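You operate a simulated robot arm through the tools that you are given. There is no shell and no other tool.

You run a simulated robot arm. Do the job below in one go: nothing can be reset, and whatever is moved stays where it is left.

TASK
Pay out line to about 55 metres, then dive to about 35 metres.
Fine: brake and auto depth go off for their move and on again after; within two metres; no alarm.

The check looks at the end state, three seconds after you hand in, the way a careful person would. Anything else that was tipped, shoved, dropped, spilled or broken makes it a failure.

THE ROBOT
A 7-joint arm with a two-finger parallel gripper, fixed in place. Base frame: the origin is on the floor under the middle of its stand, x ahead of it, y to its left, z up; the work surface is at about z = 0.795. Lengths are in m, angles in rad, forces in N, time in s.
It reaches about 1.147 m from its shoulder. Its first joint turns from -2.897 to 2.897 rad. Payload 3.43 kg.
The TCP is the grasp point between the finger pads, 0.03 m short of the fingertips. In the tool frame z runs along the fingers and y along their closing line. Largest opening 0.094 m; finger width 0.028, thickness 0.01; the body of the gripper, 0.05 by 0.096 m, starts 0.055 m behind the TCP.
Orientation is told as [roll, pitch, yaw] about the base's x, y, z axes, in that order, counted from this pose: with the fingers straight down and closing along the base's y, the tool's x points along the base's -x, its y along +y and its z along -z.

THE INTERFACE
- The arm moves only by the tool apply_moves. Its argument "series" is a list of rows, each a list of 7 numbers: the gripper command, from -1 (shut) to 1 (fully open), values between in proportion, then the shift along the base's x, y, z in units of 300 mm (1.0 is 300 mm), then the turn, a rotation vector about the base's x, y, z in units of 90 degrees (1.0 is 90 degrees). In form: [[gripper, dx, dy, dz, ax, ay, az], ...]. A call has 1 to 20 rows; each row is the pose to reach, as a shift and turn from the pose commanded when the call began. A call with a number of a shift or a turn outside -1 to 1 is refused whole. Each row takes 0.2 s and may step no farther than 0.05 m and 0.15 rad from the row before; otherwise, or with a gripper value out of range, the whole call is refused. A pose out of reach is approached as far as the arm can. The call stops where the force on the tool passes 40 N (or 10 N more than at its start, if that is more) or the arm is blocked; 0.2 s more then pass. The fingers move at their own pace (about 0.045 m/s each) and stop on an object; they squeeze with about 32 N. The grip force told is the motor's: it shows also when the fingers shut on nothing. Time passes only in rows, and 0.2 s behind the last, so rows that repeat a pose let the fingers close. The reply holds the time, the measured pose of the TCP, the force on the tool along the base axes, the opening and the grip force, in the units named above and with some noise, with the torque about the TCP (base axes, N m) and any sound that the robot's microphone picked up.
- Cameras (640 x 400 px; columns grow to the right, rows downward): "scene" is fixed at [0.3996, 0.6507, 1.5822]; the picture's right is [-1.00, -0.01, 0.00], its down [-0.00, 0.42, -0.91] and it looks along [0.01, -0.91, -0.42] (base axes); focal length 340 px, centre (320, 200). "wrist" rides on the gripper at [0.076, 0.014, -0.102] in the tool frame; the picture's right is [-0.18, 0.98, 0.00], its down [-0.75, -0.14, -0.64] and it looks along [-0.63, -0.12, 0.77] (tool axes); focal length 243 px, centre (320, 200). There is no depth. A picture from a camera that has moved, and an enlarged one, comes with that camera's place and axes in the base frame and with its lens.
- snapshot(camera): a new picture of that camera. No time passes.
- enlarge(camera, box): a new picture of the part [left, top, right, bottom] of that camera's present view, enlarged. No time passes.
- close_job(): hands the job in; it is judged then, once.

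Places have to be worked out from the pictures, the camera data and where the tool is seen. Open the gripper and draw the arm clear of the work before you hand the job in, unless the task says otherwise.

The tools are called after "Emit:" as a command line: name --pt "numbers of a row" for each row, then --argument value for the rest, lists and objects as JSON in quotes. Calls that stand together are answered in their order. apply_moves: Moves the arm, as the interface text tells. Its arguments: {"type":"object","properties":{"series":{"type":"array","items":{"type":"array","items":{"type":"number"}}}},"required":["series"]} The other tools are called the same way: snapshot (camera) takes a picture; enlarge (camera, box) takes an enlarged picture of a part of a camera's view; close_job () hands the job in.

At the start:

```text
clock: 0.0
eef_pos: [0.3418, -0.4177, 1.1448]
tcp_rot: [0.001, -0.001, 0.001]
ft_force: [-0.1, -0.6, -0.4]
torque: [0.0, -0.01, 0.01]
width: 0.0941
finger_force: 0.1
```

scene: 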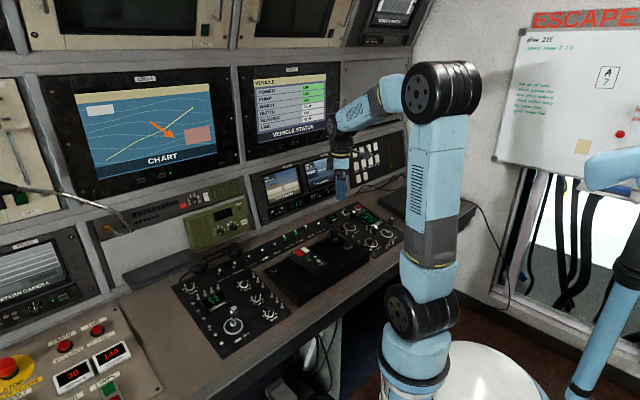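
wrist: 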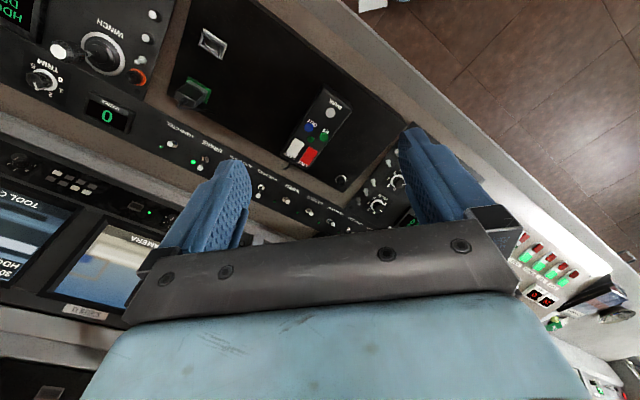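

I'll start by looking closely at the panels to find the winch, brake, auto depth and displays.

Emit:
enlarge --camera "scene" --box '[160, 190, 420, 360]'

Emit:
enlarge --camera "scene" --box '[320, 190, 420, 260]'

Emit:
enlarge --camera "scene" --box '[170, 260, 300, 360]'

Emit:
enlarge --camera "wrist" --box '[0, 0, 320, 200]'

Emit:
enlarge --camera "scene" --box '[240, 60, 420, 220]'

Emit:
enlarge --camera "scene" --box '[490, 0, 640, 170]'

Emit:
enlarge --camera "scene" --box '[0, 300, 170, 400]'

```text
2.35 times, centred on (290, 275) of scene
camera zoom: at [0.3996, 0.6507, 1.5822], right [-1.0, -0.01, 0.0], down [0.0, 0.42, -0.91], along [0.01, -0.91, -0.42], focal length 801 px, centre (391, 24)
```

zoom: 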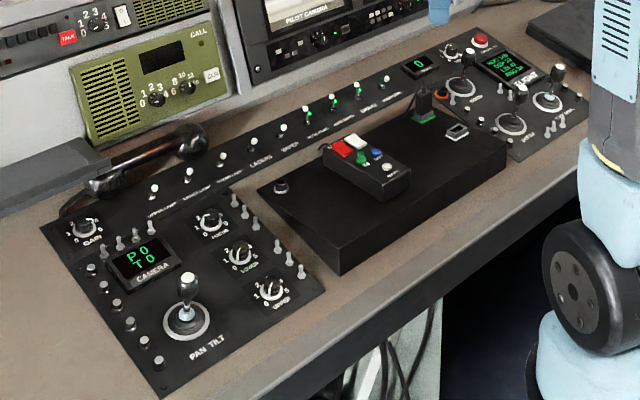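

```text
5.71 times, centred on (370, 225) of scene
camera zoom: at [0.3996, 0.6507, 1.5822], right [-1.0, -0.01, 0.0], down [0.0, 0.42, -0.91], along [0.01, -0.91, -0.42], focal length 1946 px, centre (34, 57)
```

zoom: 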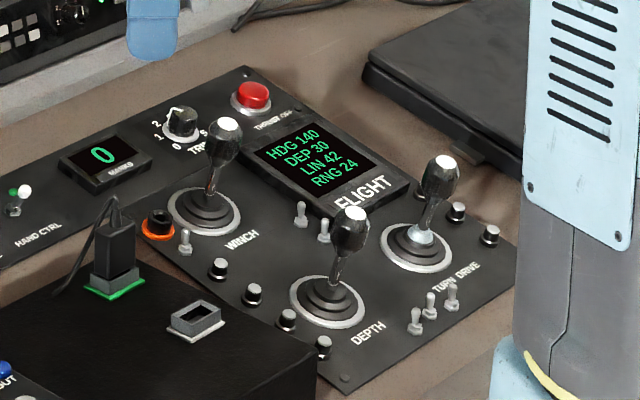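

```text
4.00 times, centred on (235, 310) of scene
camera zoom: at [0.3996, 0.6507, 1.5822], right [-1.0, -0.01, 0.0], down [0.0, 0.42, -0.91], along [0.01, -0.91, -0.42], focal length 1362 px, centre (660, -240)
```

zoom: 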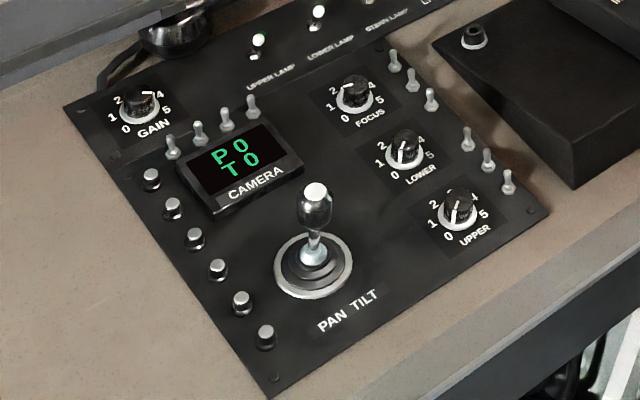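

```text
2.00 times, centred on (160, 100) of wrist
camera zoom: at [0.2668, -0.4038, 1.2482], right [0.18, 0.98, 0.0], down [0.75, -0.14, 0.64], along [0.63, -0.12, -0.77], focal length 485 px, centre (640, 400)
```

zoom: 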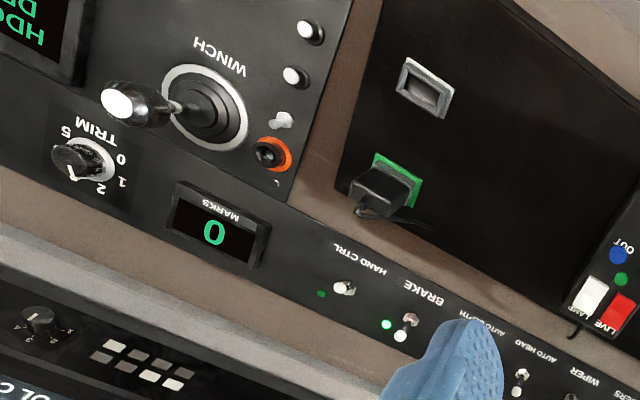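

```text
2.50 times, centred on (330, 140) of scene
camera zoom: at [0.3996, 0.6507, 1.5822], right [-1.0, -0.01, 0.0], down [0.0, 0.42, -0.91], along [0.01, -0.91, -0.42], focal length 851 px, centre (295, 350)
```

zoom: 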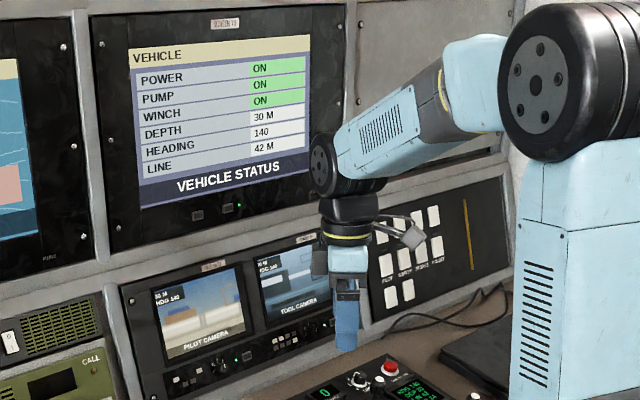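

```text
2.35 times, centred on (565, 85) of scene
camera zoom: at [0.3996, 0.6507, 1.5822], right [-1.0, -0.01, 0.0], down [0.0, 0.42, -0.91], along [0.01, -0.91, -0.42], focal length 801 px, centre (-256, 471)
```

zoom: 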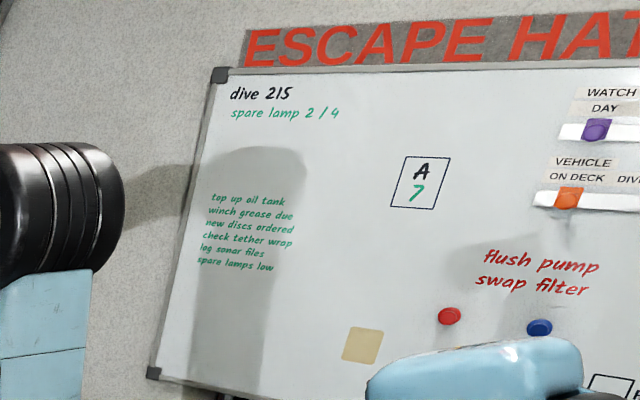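

```text
3.76 times, centred on (85, 350) of scene
camera zoom: at [0.3996, 0.6507, 1.5822], right [-1.0, -0.01, 0.0], down [0.0, 0.42, -0.91], along [0.01, -0.91, -0.42], focal length 1282 px, centre (1205, -365)
```

zoom: 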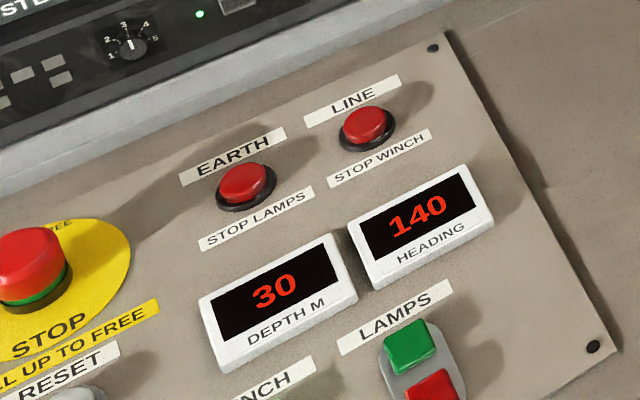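

The flight display reads DEP 30, LIN 42, RNG 24, and the wrist view shows a switch row (hand ctrl, brake, auto depth and so on). I'll zoom in more to read the labels and see the switch states.

Emit:
enlarge --camera "scene" --box '[270, 215, 340, 259]'

Emit:
enlarge --camera "scene" --box '[210, 235, 290, 285]'

Emit:
enlarge --camera "wrist" --box '[150, 120, 250, 183]'

Emit:
enlarge --camera "wrist" --box '[240, 130, 420, 242]'

Emit:
enlarge --camera "wrist" --box '[0, 0, 160, 100]'

Emit:
enlarge --camera "scene" --box '[355, 200, 405, 260]'

Emit:
enlarge --camera "wrist" --box '[480, 220, 640, 400]'

```text
9.09 times, centred on (305, 237) of scene
camera zoom: at [0.3996, 0.6507, 1.5822], right [-1.0, -0.01, 0.0], down [0.0, 0.42, -0.91], along [0.01, -0.91, -0.42], focal length 3096 px, centre (456, -136)
```

zoom: 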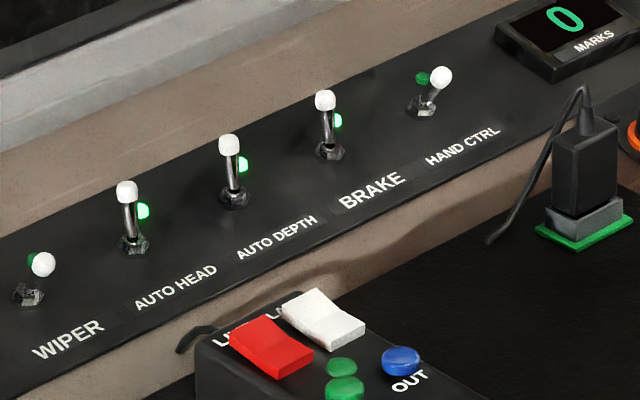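

```text
8.00 times, centred on (250, 260) of scene
camera zoom: at [0.3996, 0.6507, 1.5822], right [-1.0, -0.01, 0.0], down [0.0, 0.42, -0.91], along [0.01, -0.91, -0.42], focal length 2724 px, centre (880, -280)
```

zoom: 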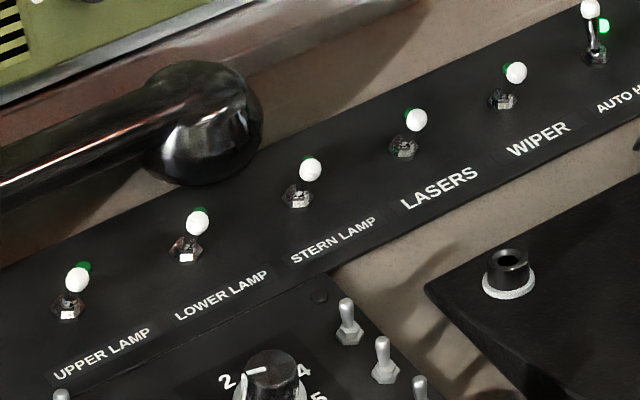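

```text
6.35 times, centred on (200, 152) of wrist
camera zoom: at [0.2668, -0.4038, 1.2482], right [0.18, 0.98, 0.0], down [0.75, -0.14, 0.64], along [0.63, -0.12, -0.77], focal length 1540 px, centre (1082, 508)
```

zoom: 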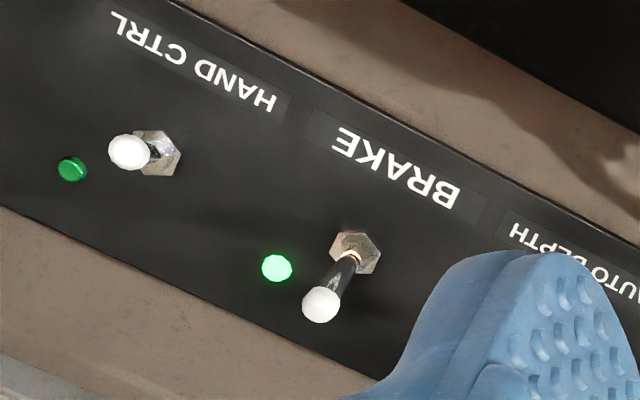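

```text
3.56 times, centred on (330, 186) of wrist
camera zoom: at [0.2668, -0.4038, 1.2482], right [0.18, 0.98, 0.0], down [0.75, -0.14, 0.64], along [0.63, -0.12, -0.77], focal length 863 px, centre (284, 250)
```

zoom: 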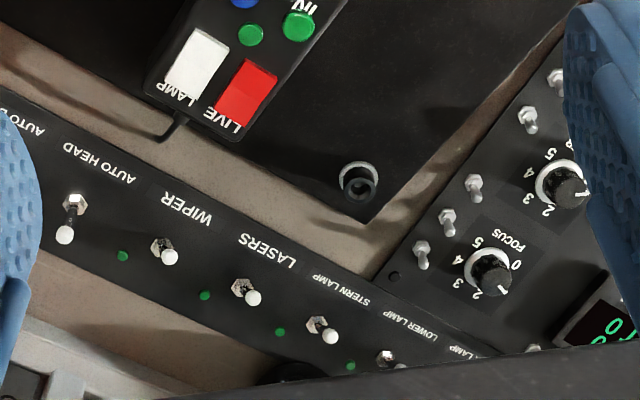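

```text
4.00 times, centred on (80, 50) of wrist
camera zoom: at [0.2668, -0.4038, 1.2482], right [0.18, 0.98, 0.0], down [0.75, -0.14, 0.64], along [0.63, -0.12, -0.77], focal length 970 px, centre (1280, 800)
```

zoom: 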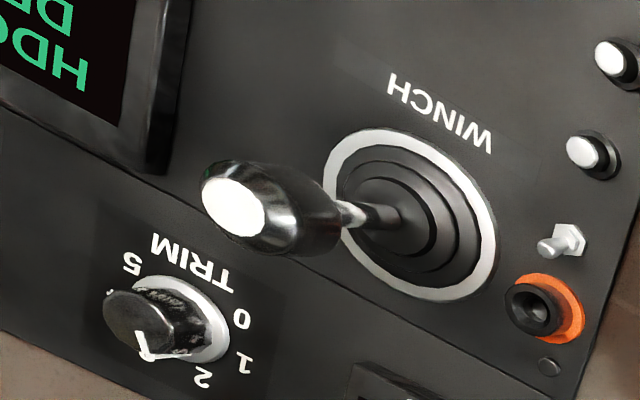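

```text
6.67 times, centred on (380, 230) of scene
camera zoom: at [0.3996, 0.6507, 1.5822], right [-1.0, -0.01, 0.0], down [0.0, 0.42, -0.91], along [0.01, -0.91, -0.42], focal length 2270 px, centre (-80, 0)
```

zoom: 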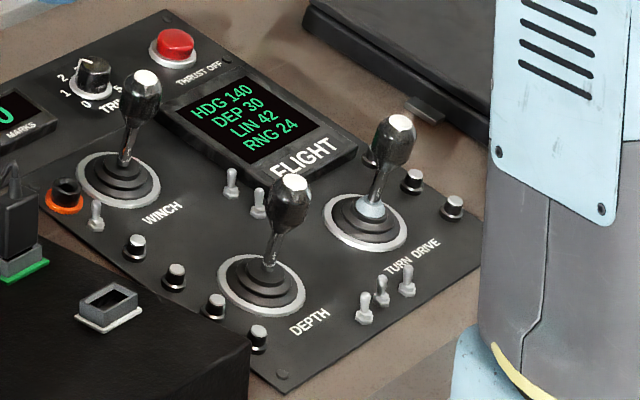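

```text
2.22 times, centred on (560, 310) of wrist
camera zoom: at [0.2668, -0.4038, 1.2482], right [0.18, 0.98, 0.0], down [0.75, -0.14, 0.64], along [0.63, -0.12, -0.77], focal length 539 px, centre (-213, -44)
```

zoom: 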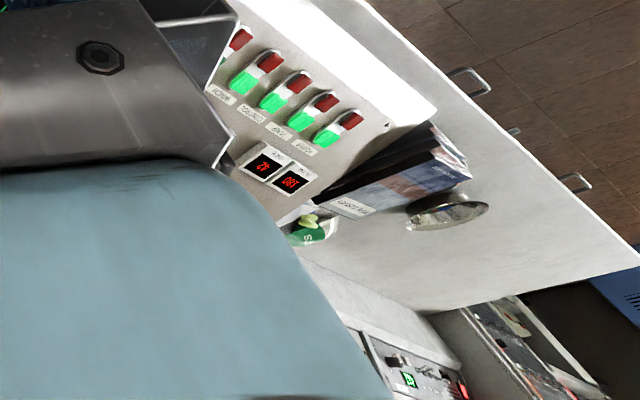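

The panel is turned about 45° to the base and slopes toward the operator. Brake, auto depth and auto head are on with their levers tilted back. I'll turn the wrist 45° to line up with the console and move over the flight panel for a better look.

Emit:
apply_moves --pt "1 -0.072 -0.082 0 0 0 -0.0833" --pt "1 -0.144 -0.164 0 0 0 -0.1667" --pt "1 -0.216 -0.246 0 0 0 -0.25" --pt "1 -0.288 -0.329 0 0 0 -0.3333" --pt "1 -0.36 -0.411 0 0 0 -0.4167" --pt "1 -0.432 -0.493 0 0 0 -0.5" --pt "1 -0.432 -0.493 0 0 0 -0.5"

Emit:
snapshot --camera "wrist"

Emit:
snapshot --camera "scene"

```text
clock: 1.6
eef_pos: [0.2133, -0.5687, 1.1449]
tcp_rot: [0.0, 0.0, -0.787]
ft_force: [0.6, 0.0, 1.1]
torque: [0.02, -0.01, 0.02]
width: 0.094
finger_force: 0.0
```

```text
taken
camera wrist: at [0.1697, -0.5033, 1.2482], right [0.83, 0.56, 0.0], down [0.43, -0.63, 0.64], along [0.36, -0.53, -0.77], focal length 243 px, centre (320, 200)
```

wrist: 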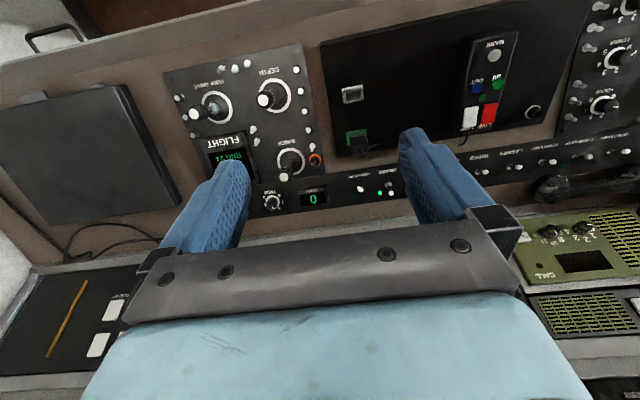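

```text
taken
```

scene: 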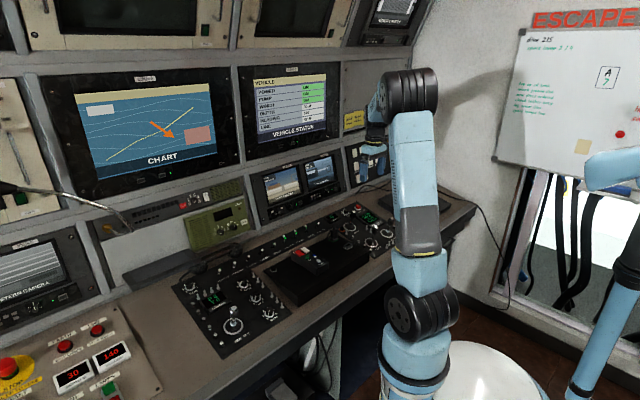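

The wrist view now looks down on the flight panel. I'll zoom in for precise positions and look for other cues around it, such as stick labels and the paper on the wall.

Emit:
enlarge --camera "wrist" --box '[160, 40, 340, 152]'

Emit:
enlarge --camera "wrist" --box '[240, 130, 420, 242]'

Emit:
enlarge --camera "scene" --box '[320, 100, 400, 150]'

Emit:
enlarge --camera "scene" --box '[336, 190, 416, 265]'

Emit:
enlarge --camera "scene" --box '[240, 60, 340, 210]'

```text
3.56 times, centred on (250, 96) of wrist
camera zoom: at [0.1697, -0.5033, 1.2482], right [0.83, 0.56, 0.0], down [0.43, -0.63, 0.64], along [0.36, -0.53, -0.77], focal length 863 px, centre (569, 570)
```

zoom: 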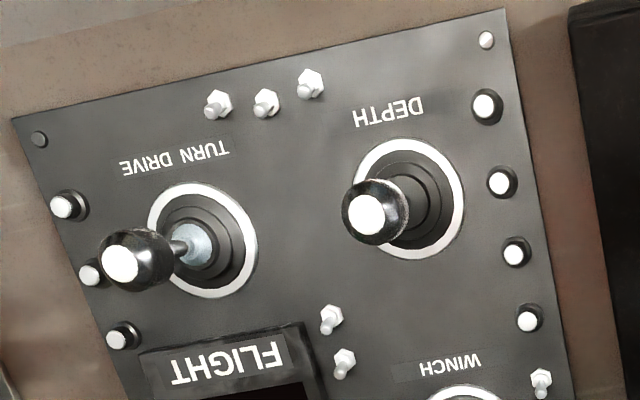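

```text
3.56 times, centred on (330, 186) of wrist
camera zoom: at [0.1697, -0.5033, 1.2482], right [0.83, 0.56, 0.0], down [0.43, -0.63, 0.64], along [0.36, -0.53, -0.77], focal length 863 px, centre (284, 250)
```

zoom: 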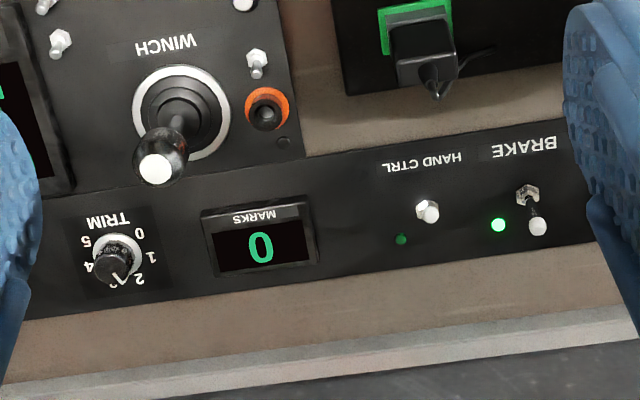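

```text
8.00 times, centred on (360, 125) of scene
camera zoom: at [0.3996, 0.6507, 1.5822], right [-1.0, -0.01, 0.0], down [0.0, 0.42, -0.91], along [0.01, -0.91, -0.42], focal length 2724 px, centre (0, 800)
```

zoom: 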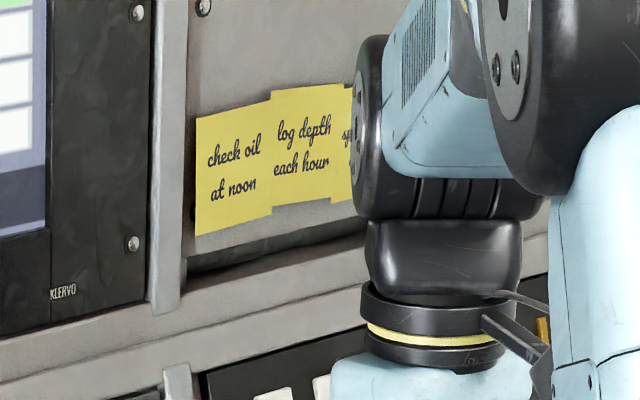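

```text
5.33 times, centred on (376, 228) of scene
camera zoom: at [0.3996, 0.6507, 1.5822], right [-1.0, -0.01, 0.0], down [0.0, 0.42, -0.91], along [0.01, -0.91, -0.42], focal length 1816 px, centre (21, 53)
```

zoom: 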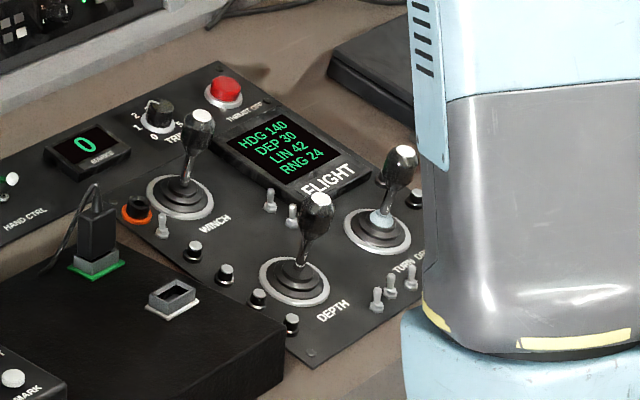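

```text
2.67 times, centred on (290, 135) of scene
camera zoom: at [0.3996, 0.6507, 1.5822], right [-1.0, -0.01, 0.0], down [0.0, 0.42, -0.91], along [0.01, -0.91, -0.42], focal length 908 px, centre (400, 373)
```

zoom: 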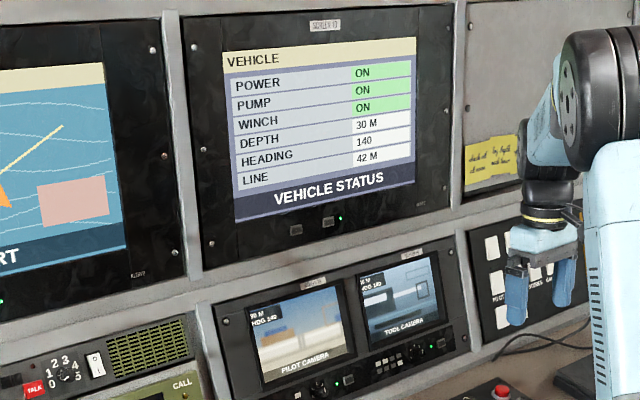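

Triangulating from both views, I put the brake lever nut at about (F 0.822, L −0.147, z 0.808) in console axes (forward and left). The winch stick cap is at (0.717, −0.350, 0.873), the depth stick cap is at (0.586, −0.350, 0.845), and the panel slopes about 12.5°. I'll close the fingers, tilt the tool to the panel normal and hover high over the brake switch.

Emit:
apply_moves --pt "-1 0.104 -0.0433 -0.0604 -0.0123 -0.0123 0" --pt "-1 0.208 -0.0867 -0.1208 -0.0246 -0.0246 0" --pt "-1 0.312 -0.13 -0.1811 -0.0368 -0.0368 0" --pt "-1 0.4158 -0.1734 -0.2415 -0.0491 -0.0491 0" --pt "-1 0.52 -0.2167 -0.302 -0.0614 -0.0614 0" --pt "-1 0.6238 -0.26 -0.3623 -0.0737 -0.0737 0" --pt "-1 0.7277 -0.3034 -0.4226 -0.0859 -0.0859 0" --pt "-1 0.8317 -0.3467 -0.483 -0.0982 -0.0982 0" --pt "-1 0.8317 -0.3467 -0.483 -0.0982 -0.0982 0"

Emit:
snapshot --camera "wrist"

Emit:
snapshot --camera "scene"

```text
clock: 3.6
eef_pos: [0.4602, -0.6717, 1.0018]
tcp_rot: [0.001, -0.218, -0.785]
ft_force: [0.3, 0.5, 0.0]
torque: [-0.03, 0.0, -0.02]
width: 0.0002
finger_force: 31.7
```

```text
taken
camera wrist: at [0.4028, -0.5924, 1.0863], right [0.82, 0.57, 0.04], down [0.32, -0.52, 0.79], along [0.47, -0.64, -0.61], focal length 243 px, centre (320, 200)
```

wrist: 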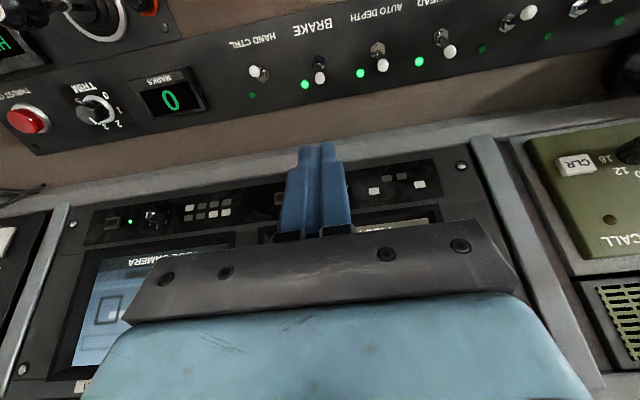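

```text
taken
```

scene: 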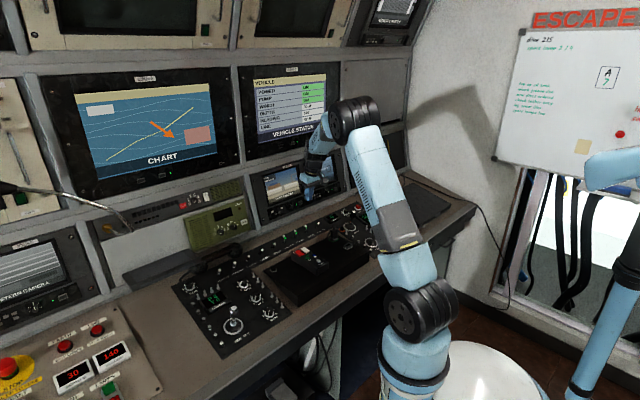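

The switch view agrees with my estimates: brake ball at about F 0.824, L −0.146, z 0.837, with clear space behind it. I'll lower the closed fingertips just behind the brake lever and stop there to check.

Emit:
apply_moves --pt "-1 0.029 -0.026 -0.096 0 0 0" --pt "-1 0.058 -0.052 -0.192 0 0 0" --pt "-1 0.0872 -0.0778 -0.2887 0 0 0" --pt "-1 0.0973 -0.088 -0.3537 0 0 0" --pt "-1 0.1075 -0.098 -0.4187 0 0 0" --pt "-1 0.1176 -0.1082 -0.4837 0 0 0" --pt "-1 0.1176 -0.1082 -0.4837 0 0 0"

Emit:
snapshot --camera "wrist"

Emit:
enlarge --camera "scene" --box '[260, 190, 360, 253]'

```text
clock: 5.2
eef_pos: [0.4968, -0.7064, 0.8567]
tcp_rot: [0.0, -0.218, -0.785]
ft_force: [-0.9, 0.2, 0.6]
torque: [0.01, -0.02, 0.01]
width: 0.0
finger_force: 31.9
```

```text
taken
camera wrist: at [0.4398, -0.6266, 0.9407], right [0.82, 0.57, 0.04], down [0.32, -0.52, 0.79], along [0.47, -0.64, -0.61], focal length 243 px, centre (320, 200)
```

wrist: 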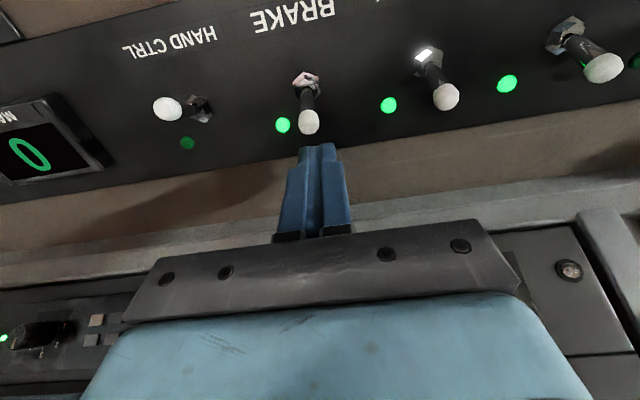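

```text
6.35 times, centred on (310, 222) of scene
camera zoom: at [0.3996, 0.6507, 1.5822], right [-1.0, -0.01, 0.0], down [0.0, 0.42, -0.91], along [0.01, -0.91, -0.42], focal length 2162 px, centre (384, 64)
```

zoom: 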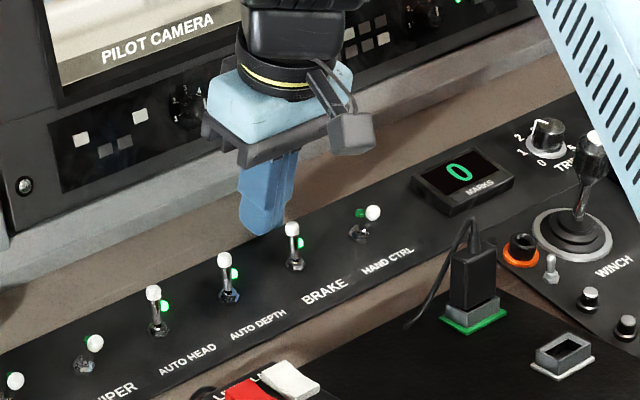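

The fingertips sit just behind the brake lever with no contact force. I'll push it toward the operator along the panel by about 26 mm.

Emit:
apply_moves --pt "-1 -0.015 0.015 -0.0047 0 0 0" --pt "-1 -0.03 0.03 -0.0094 0 0 0" --pt "-1 -0.045 0.045 -0.0141 0 0 0" --pt "-1 -0.0599 0.0599 -0.0188 0 0 0" --pt "-1 -0.0599 0.0599 -0.0188 0 0 0"

Emit:
snapshot --camera "wrist"

Emit:
enlarge --camera "scene" --box '[260, 190, 360, 253]'

```text
clock: 6.4
eef_pos: [0.4807, -0.6876, 0.8515]
tcp_rot: [0.002, -0.22, -0.784]
ft_force: [7.6, -7.8, 2.3]
torque: [-0.22, -0.26, 0.05]
width: 0.0001
finger_force: 31.8
```

```text
taken
camera wrist: at [0.4223, -0.6083, 0.9357], right [0.82, 0.57, 0.04], down [0.32, -0.52, 0.79], along [0.47, -0.64, -0.61], focal length 243 px, centre (320, 200)
```

wrist: 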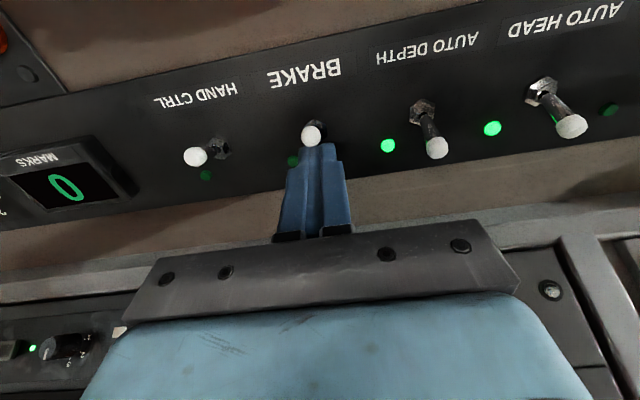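

```text
6.35 times, centred on (310, 222) of scene
camera zoom: at [0.3996, 0.6507, 1.5822], right [-1.0, -0.01, 0.0], down [0.0, 0.42, -0.91], along [0.01, -0.91, -0.42], focal length 2162 px, centre (384, 64)
```

zoom: 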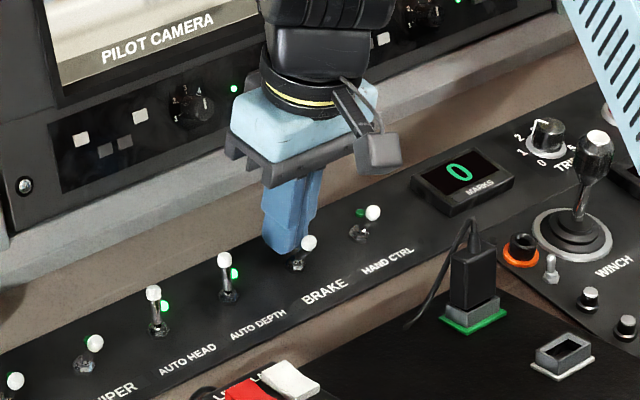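

The brake flipped off: its LED is dark, about 11 N contact, no alarm sound. I'll back off, rise and travel to a hover over the winch stick with the fingers partly open.

Emit:
apply_moves --pt "-1 0.0276 -0.0276 0.0087 0 0 0" --pt "-1 0.0071 -0.0071 0.1387 0 0 0" --pt "-1 -0.0132 0.0132 0.269 0 0 0" --pt "-0.5 -0.1622 -0.0297 0.2823 0 0 0" --pt "0 -0.3111 -0.0726 0.2957 0 0 0" --pt "0.4 -0.4603 -0.1153 0.3093 0 0 0" --pt "0.4 -0.6093 -0.1582 0.3227 0 0 0" --pt "0.4 -0.7582 -0.2011 0.336 0 0 0" --pt "0.4 -0.7582 -0.2011 0.336 0 0 0"

Emit:
snapshot --camera "wrist"

Emit:
enlarge --camera "scene" --box '[260, 180, 420, 280]'

Emit:
enlarge --camera "scene" --box '[240, 60, 340, 210]'

```text
clock: 8.4
eef_pos: [0.2503, -0.7474, 0.9514]
tcp_rot: [0.0, -0.219, -0.785]
ft_force: [-0.4, -0.2, 1.1]
torque: [0.0, 0.01, -0.03]
width: 0.0658
finger_force: 0.1
```

```text
taken
camera wrist: at [0.1927, -0.6673, 1.036], right [0.82, 0.57, 0.04], down [0.32, -0.52, 0.79], along [0.47, -0.64, -0.61], focal length 243 px, centre (320, 200)
```

wrist: 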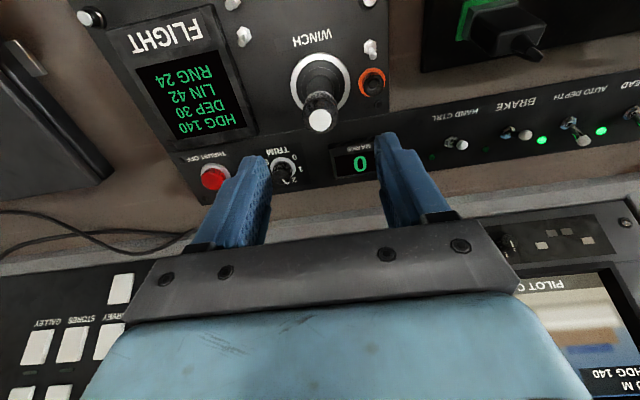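

```text
4.00 times, centred on (340, 230) of scene
camera zoom: at [0.3996, 0.6507, 1.5822], right [-1.0, -0.01, 0.0], down [0.0, 0.42, -0.91], along [0.01, -0.91, -0.42], focal length 1362 px, centre (240, 80)
```

zoom: 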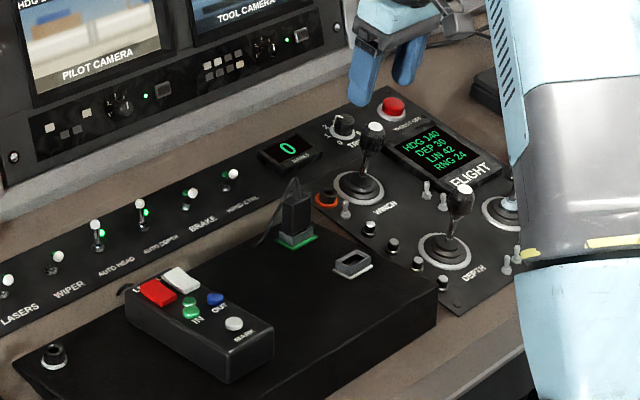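

```text
2.67 times, centred on (290, 135) of scene
camera zoom: at [0.3996, 0.6507, 1.5822], right [-1.0, -0.01, 0.0], down [0.0, 0.42, -0.91], along [0.01, -0.91, -0.42], focal length 908 px, centre (400, 373)
```

zoom: 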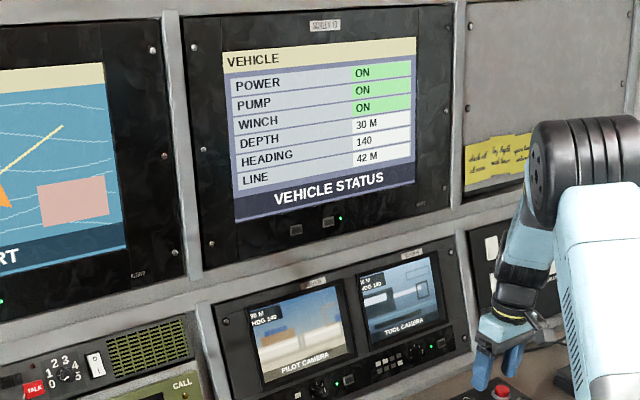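

The displays still read LIN 42 and DEP 30, and the winch stick sits between the open fingers at about F 0.719, L −0.349. I'll lower the fingers around its knob.

Emit:
apply_moves --pt "0.4 0.01 -0.01 -0.0813 0 0 0" --pt "0.4 0.02 -0.02 -0.1627 0 0 0" --pt "0.4 0.03 -0.03 -0.244 0 0 0" --pt "0.4 0.0389 -0.0389 -0.3253 0 0 0" --pt "0.4 0.0389 -0.0389 -0.3253 0 0 0"

Emit:
snapshot --camera "wrist"

Emit:
enlarge --camera "scene" --box '[310, 180, 420, 250]'

```text
clock: 9.6
eef_pos: [0.2608, -0.7588, 0.8519]
tcp_rot: [0.001, -0.218, -0.785]
ft_force: [-0.3, -0.8, 0.8]
torque: [0.01, -0.01, 0.01]
width: 0.0655
finger_force: 0.1
```

```text
taken
camera wrist: at [0.2039, -0.6787, 0.9367], right [0.82, 0.57, 0.04], down [0.32, -0.52, 0.79], along [0.47, -0.64, -0.61], focal length 243 px, centre (320, 200)
```

wrist: 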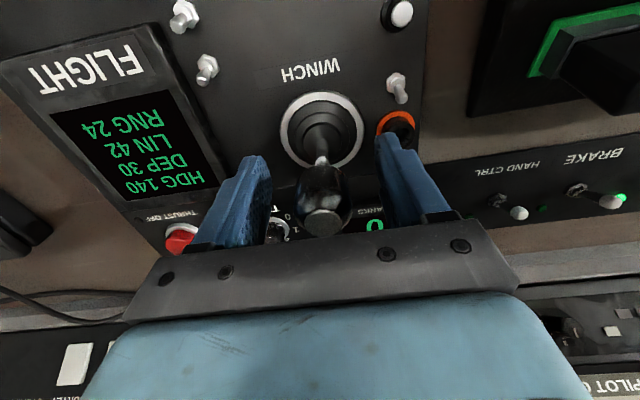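

```text
5.71 times, centred on (365, 215) of scene
camera zoom: at [0.3996, 0.6507, 1.5822], right [-1.0, -0.01, 0.0], down [0.0, 0.42, -0.91], along [0.01, -0.91, -0.42], focal length 1946 px, centre (63, 114)
```

zoom: 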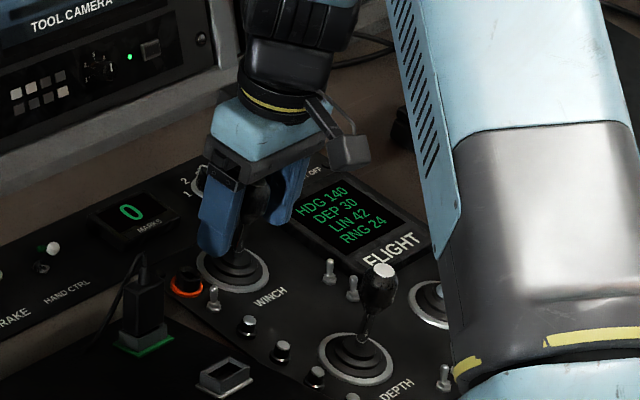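

The knob is centred between the fingers and the flight display stays visible. I'll close on the knob without moving.

Emit:
apply_moves --pt "-1 0 0 0 0 0 0" --pt "-1 0 0 0 0 0 0" --pt "-1 0 0 0 0 0 0" --pt "-1 0 0 0 0 0 0"

Emit:
enlarge --camera "scene" --box '[310, 180, 420, 250]'

```text
clock: 10.6
eef_pos: [0.2623, -0.757, 0.8519]
tcp_rot: [0.002, -0.216, -0.784]
ft_force: [8.5, 13.0, 1.6]
torque: [0.12, 0.09, 0.01]
width: 0.0269
finger_force: 44.5
```

```text
5.71 times, centred on (365, 215) of scene
camera zoom: at [0.3996, 0.6507, 1.5822], right [-1.0, -0.01, 0.0], down [0.0, 0.42, -0.91], along [0.01, -0.91, -0.42], focal length 1946 px, centre (63, 114)
```

zoom: 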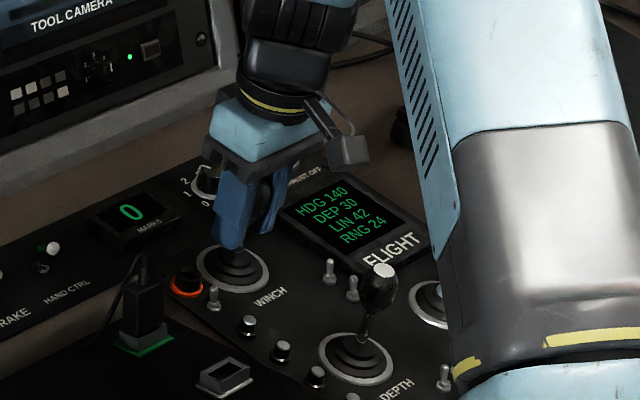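

The grip holds at 27 mm width, with about 15 N of side load because I'm roughly 1.5 mm off. I'll correct that and make a short 12 mm forward test push, then return to centre and read the line.

Emit:
apply_moves --pt "-1 0.0035 0.0035 0 0 0 0" --pt "-1 0.0173 -0.0103 0.0043 0 0 0" --pt "-1 0.0311 -0.0241 0.0087 0 0 0" --pt "-1 0.0311 -0.0241 0.0087 0 0 0"

Emit:
enlarge --camera "scene" --box '[310, 180, 420, 250]'

```text
clock: 11.6
eef_pos: [0.2693, -0.7646, 0.8548]
tcp_rot: [0.001, -0.216, -0.785]
ft_force: [-10.9, 18.7, -11.6]
torque: [0.86, 0.93, 0.0]
width: 0.0269
finger_force: 45.2
```

```text
5.71 times, centred on (365, 215) of scene
camera zoom: at [0.3996, 0.6507, 1.5822], right [-1.0, -0.01, 0.0], down [0.0, 0.42, -0.91], along [0.01, -0.91, -0.42], focal length 1946 px, centre (63, 114)
```

zoom: 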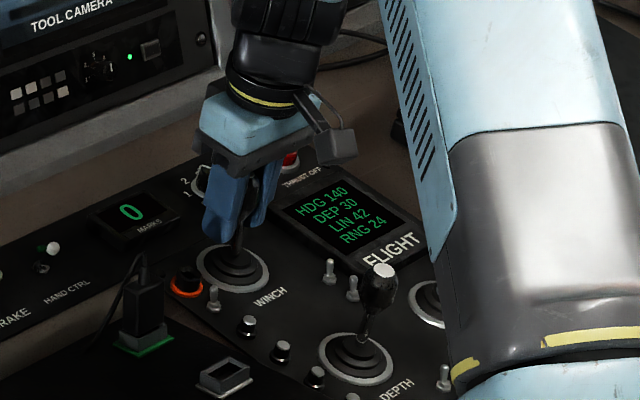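

At 12 mm forward the line still reads 42, and the torque shows I'm twisting the knob because the tool isn't rotating with the stick. I'll rotate the tool to follow the stick's tilt, hold, and look again.

Emit:
apply_moves --pt "-1 0 0 0 0.037 0.037 0" --pt "-1 0 0 0 0.0738 0.0738 0" --pt "-1 0 0 0 0.0738 0.0738 0" --pt "-1 0 0 0 0.0738 0.0738 0"

Emit:
enlarge --camera "scene" --box '[310, 180, 420, 250]'

Emit:
snapshot --camera "wrist"

```text
clock: 12.6
eef_pos: [0.2723, -0.7667, 0.8565]
tcp_rot: [-0.003, -0.055, -0.784]
ft_force: [-4.0, -28.6, -10.1]
torque: [-0.78, -0.84, 0.09]
width: 0.0266
finger_force: 45.0
```

```text
5.71 times, centred on (365, 215) of scene
camera zoom: at [0.3996, 0.6507, 1.5822], right [-1.0, -0.01, 0.0], down [0.0, 0.42, -0.91], along [0.01, -0.91, -0.42], focal length 1946 px, centre (63, 114)
```

zoom: 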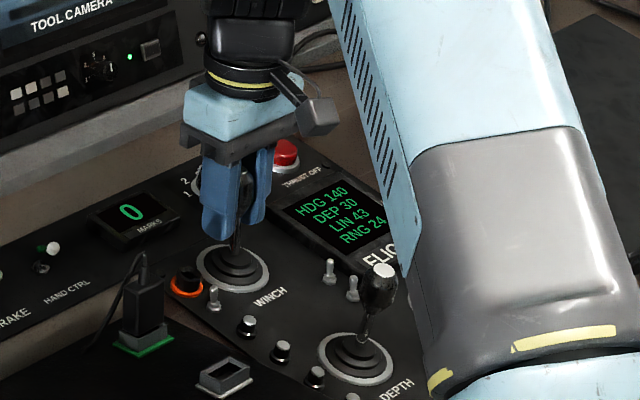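

```text
taken
camera wrist: at [0.2256, -0.6977, 0.9554], right [0.83, 0.56, 0.01], down [0.41, -0.61, 0.68], along [0.39, -0.56, -0.73], focal length 243 px, centre (320, 200)
```

wrist: 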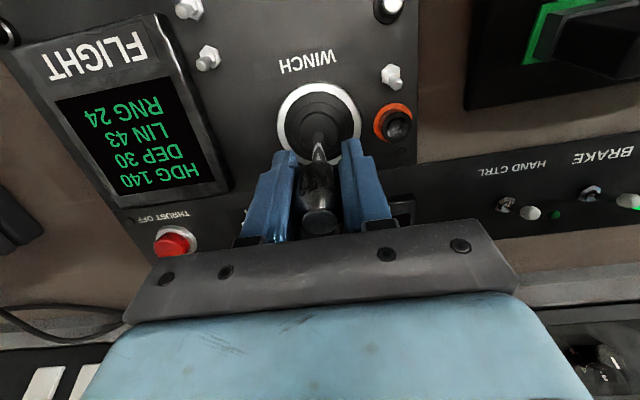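

LIN rose to 43, so forward pays out line. I'll take out some of the over-rotation and side load, push slightly further, and hold about 1 s to measure the rate.

Emit:
apply_moves --pt "-1 0.0057 -0.0081 0.0022 -0.027 -0.027 0" --pt "-1 0.0114 -0.0162 0.0043 -0.027 -0.027 0" --pt "-1 0.0114 -0.0162 0.0043 -0.027 -0.027 0" --pt "-1 0.0114 -0.0162 0.0043 -0.027 -0.027 0"

Emit:
enlarge --camera "scene" --box '[310, 180, 420, 250]'

```text
clock: 13.6
eef_pos: [0.2732, -0.7686, 0.8557]
tcp_rot: [0.001, -0.114, -0.785]
ft_force: [-16.9, 15.9, 5.4]
torque: [0.93, 0.91, -0.01]
width: 0.0271
finger_force: 44.9
```

```text
5.71 times, centred on (365, 215) of scene
camera zoom: at [0.3996, 0.6507, 1.5822], right [-1.0, -0.01, 0.0], down [0.0, 0.42, -0.91], along [0.01, -0.91, -0.42], focal length 1946 px, centre (63, 114)
```

zoom: 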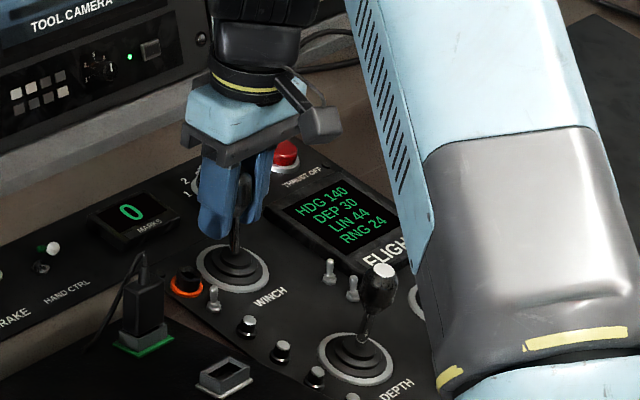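

LIN is at 44, rising steadily with LEDs and depth unchanged. I'll ease the twist a little and hold 2 s to measure the rate.

Emit:
apply_moves --pt "-1 0 0 0 0.014 0.014 0" --pt "-1 0 0 0 0.014 0.014 0" --pt "-1 0 0 0 0.014 0.014 0" --pt "-1 0 0 0 0.014 0.014 0" --pt "-1 0 0 0 0.014 0.014 0" --pt "-1 0 0 0 0.014 0.014 0" --pt "-1 0 0 0 0.014 0.014 0" --pt "-1 0 0 0 0.014 0.014 0" --pt "-1 0 0 0 0.014 0.014 0"

Emit:
enlarge --camera "scene" --box '[310, 180, 420, 250]'

```text
clock: 15.6
eef_pos: [0.2767, -0.7699, 0.8561]
tcp_rot: [0.002, -0.083, -0.786]
ft_force: [-1.4, -1.1, -9.9]
torque: [-0.16, -0.16, -0.02]
width: 0.027
finger_force: 45.0
```

```text
5.71 times, centred on (365, 215) of scene
camera zoom: at [0.3996, 0.6507, 1.5822], right [-1.0, -0.01, 0.0], down [0.0, 0.42, -0.91], along [0.01, -0.91, -0.42], focal length 1946 px, centre (63, 114)
```

zoom: 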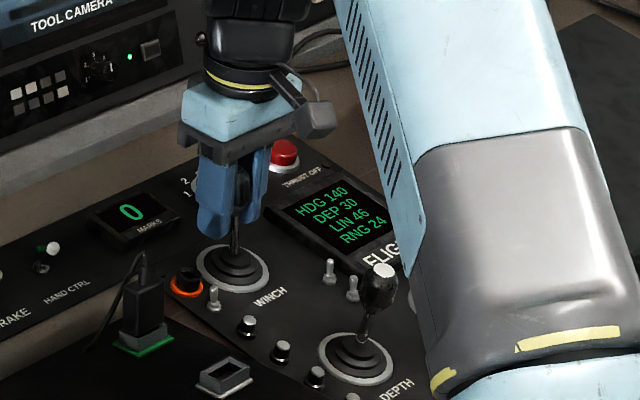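

Loads are now close to zero and the line pays out at about 1 m/s, now at 46. I'll hold for another 4 s.

Emit:
apply_moves --pt "-1 0 0 0 0 0 0" --pt "-1 0 0 0 0 0 0" --pt "-1 0 0 0 0 0 0" --pt "-1 0 0 0 0 0 0" --pt "-1 0 0 0 0 0 0" --pt "-1 0 0 0 0 0 0" --pt "-1 0 0 0 0 0 0" --pt "-1 0 0 0 0 0 0" --pt "-1 0 0 0 0 0 0" --pt "-1 0 0 0 0 0 0" --pt "-1 0 0 0 0 0 0" --pt "-1 0 0 0 0 0 0" --pt "-1 0 0 0 0 0 0" --pt "-1 0 0 0 0 0 0" --pt "-1 0 0 0 0 0 0" --pt "-1 0 0 0 0 0 0" --pt "-1 0 0 0 0 0 0" --pt "-1 0 0 0 0 0 0" --pt "-1 0 0 0 0 0 0"

Emit:
enlarge --camera "scene" --box '[310, 180, 420, 250]'

```text
clock: 19.6
eef_pos: [0.2754, -0.7697, 0.8559]
tcp_rot: [0.0, -0.081, -0.784]
ft_force: [4.7, 2.7, -7.0]
torque: [-0.15, -0.11, -0.03]
width: 0.0267
finger_force: 45.1
```

```text
5.71 times, centred on (365, 215) of scene
camera zoom: at [0.3996, 0.6507, 1.5822], right [-1.0, -0.01, 0.0], down [0.0, 0.42, -0.91], along [0.01, -0.91, -0.42], focal length 1946 px, centre (63, 114)
```

zoom: 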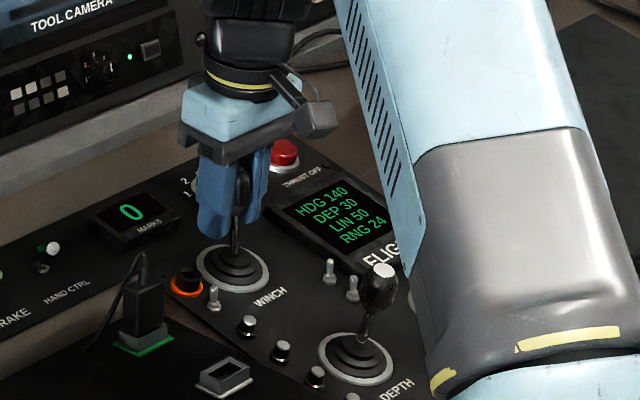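

LIN 50 at 1 m/s. I'll hold another 4 s to reach about 54, then return the stick to neutral.

Emit:
apply_moves --pt "-1 0 0 0 0 0 0" --pt "-1 0 0 0 0 0 0" --pt "-1 0 0 0 0 0 0" --pt "-1 0 0 0 0 0 0" --pt "-1 0 0 0 0 0 0" --pt "-1 0 0 0 0 0 0" --pt "-1 0 0 0 0 0 0" --pt "-1 0 0 0 0 0 0" --pt "-1 0 0 0 0 0 0" --pt "-1 0 0 0 0 0 0" --pt "-1 0 0 0 0 0 0" --pt "-1 0 0 0 0 0 0" --pt "-1 0 0 0 0 0 0" --pt "-1 0 0 0 0 0 0" --pt "-1 0 0 0 0 0 0" --pt "-1 0 0 0 0 0 0" --pt "-1 0 0 0 0 0 0" --pt "-1 0 0 0 0 0 0" --pt "-1 0 0 0 0 0 0"

Emit:
enlarge --camera "scene" --box '[310, 180, 420, 250]'

```text
clock: 23.6
eef_pos: [0.2752, -0.7699, 0.8564]
tcp_rot: [-0.001, -0.083, -0.787]
ft_force: [3.0, 6.7, -5.6]
torque: [0.01, 0.0, -0.04]
width: 0.0271
finger_force: 45.4
```

```text
5.71 times, centred on (365, 215) of scene
camera zoom: at [0.3996, 0.6507, 1.5822], right [-1.0, -0.01, 0.0], down [0.0, 0.42, -0.91], along [0.01, -0.91, -0.42], focal length 1946 px, centre (63, 114)
```

zoom: 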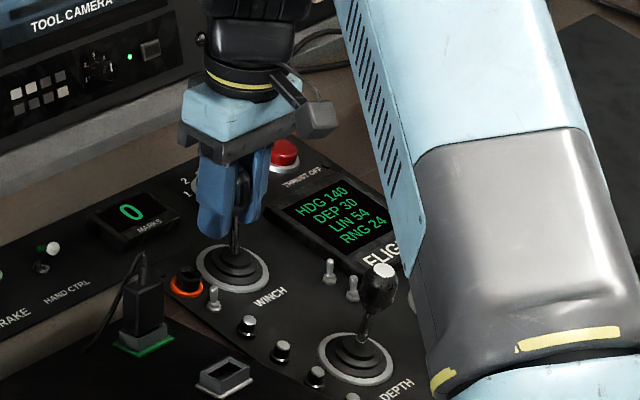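

LIN 54. I'll return the stick to neutral and open the fingers so it is free.

Emit:
apply_moves --pt "-1 -0.0138 0.0138 -0.0043 -0.0203 -0.0203 0" --pt "-1 -0.0276 0.0276 -0.0087 -0.0405 -0.0405 0" --pt "-1 -0.0414 0.0414 -0.013 -0.0608 -0.0608 0" --pt "0.4 -0.0414 0.0414 -0.013 -0.0608 -0.0608 0" --pt "0.4 -0.0414 0.0414 -0.013 -0.0608 -0.0608 0" --pt "0.4 -0.0414 0.0414 -0.013 -0.0608 -0.0608 0"

Emit:
enlarge --camera "scene" --box '[310, 180, 420, 250]'

Emit:
snapshot --camera "wrist"

```text
clock: 25.0
eef_pos: [0.2626, -0.7579, 0.8534]
tcp_rot: [0.0, -0.218, -0.785]
ft_force: [-0.4, 0.3, 0.7]
torque: [-0.01, 0.02, 0.0]
width: 0.0658
finger_force: 0.0
```

```text
5.71 times, centred on (365, 215) of scene
camera zoom: at [0.3996, 0.6507, 1.5822], right [-1.0, -0.01, 0.0], down [0.0, 0.42, -0.91], along [0.01, -0.91, -0.42], focal length 1946 px, centre (63, 114)
```

zoom: 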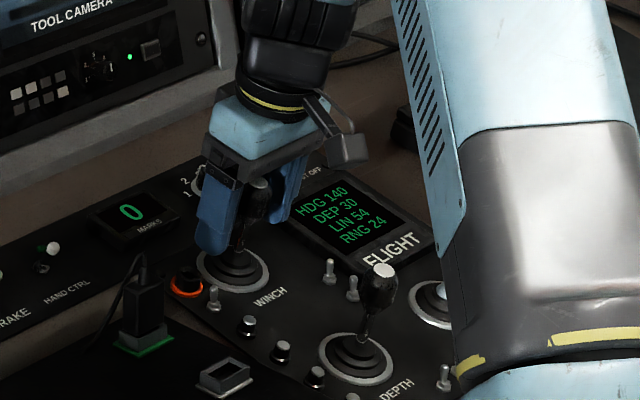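

```text
taken
camera wrist: at [0.2055, -0.6786, 0.9382], right [0.82, 0.57, 0.04], down [0.32, -0.52, 0.79], along [0.47, -0.64, -0.61], focal length 243 px, centre (320, 200)
```

wrist: 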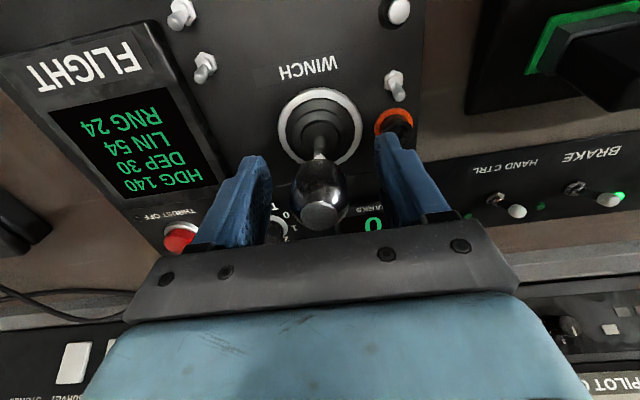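

The stick is released upright, LIN holds at 54 and there was no alarm. I'll lift off, close the fingers and hover on the operator side of the brake lever.

Emit:
apply_moves --pt "0.4 -0.0229 0.0229 0.1463 0 0 0" --pt "0.4 -0.046 0.046 0.293 0 0 0" --pt "-1 0.0764 0.115 0.2833 0 0 0" --pt "-1 0.1987 0.1841 0.2737 0 0 0" --pt "-1 0.3215 0.2531 0.264 0 0 0" --pt "-1 0.4438 0.3222 0.2543 0 0 0" --pt "-1 0.5662 0.3913 0.2447 0 0 0" --pt "-1 0.5662 0.3913 0.2447 0 0 0"

Emit:
snapshot --camera "wrist"

Emit:
enlarge --camera "scene" --box '[260, 180, 420, 280]'

```text
clock: 26.8
eef_pos: [0.433, -0.6428, 0.9229]
tcp_rot: [0.0, -0.217, -0.786]
ft_force: [-0.2, 0.0, 0.5]
torque: [-0.03, 0.02, -0.01]
width: 0.0
finger_force: 32.5
```

```text
taken
camera wrist: at [0.3756, -0.5627, 1.0076], right [0.82, 0.57, 0.04], down [0.32, -0.52, 0.79], along [0.47, -0.64, -0.61], focal length 243 px, centre (320, 200)
```

wrist: 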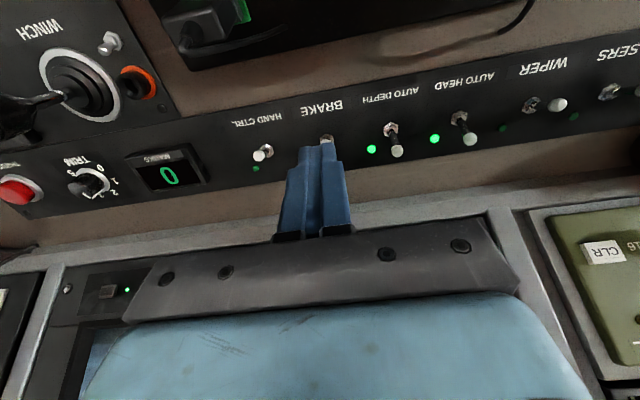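

```text
4.00 times, centred on (340, 230) of scene
camera zoom: at [0.3996, 0.6507, 1.5822], right [-1.0, -0.01, 0.0], down [0.0, 0.42, -0.91], along [0.01, -0.91, -0.42], focal length 1362 px, centre (240, 80)
```

zoom: 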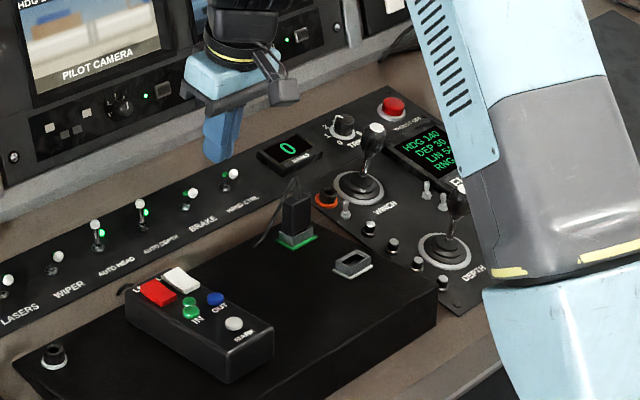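

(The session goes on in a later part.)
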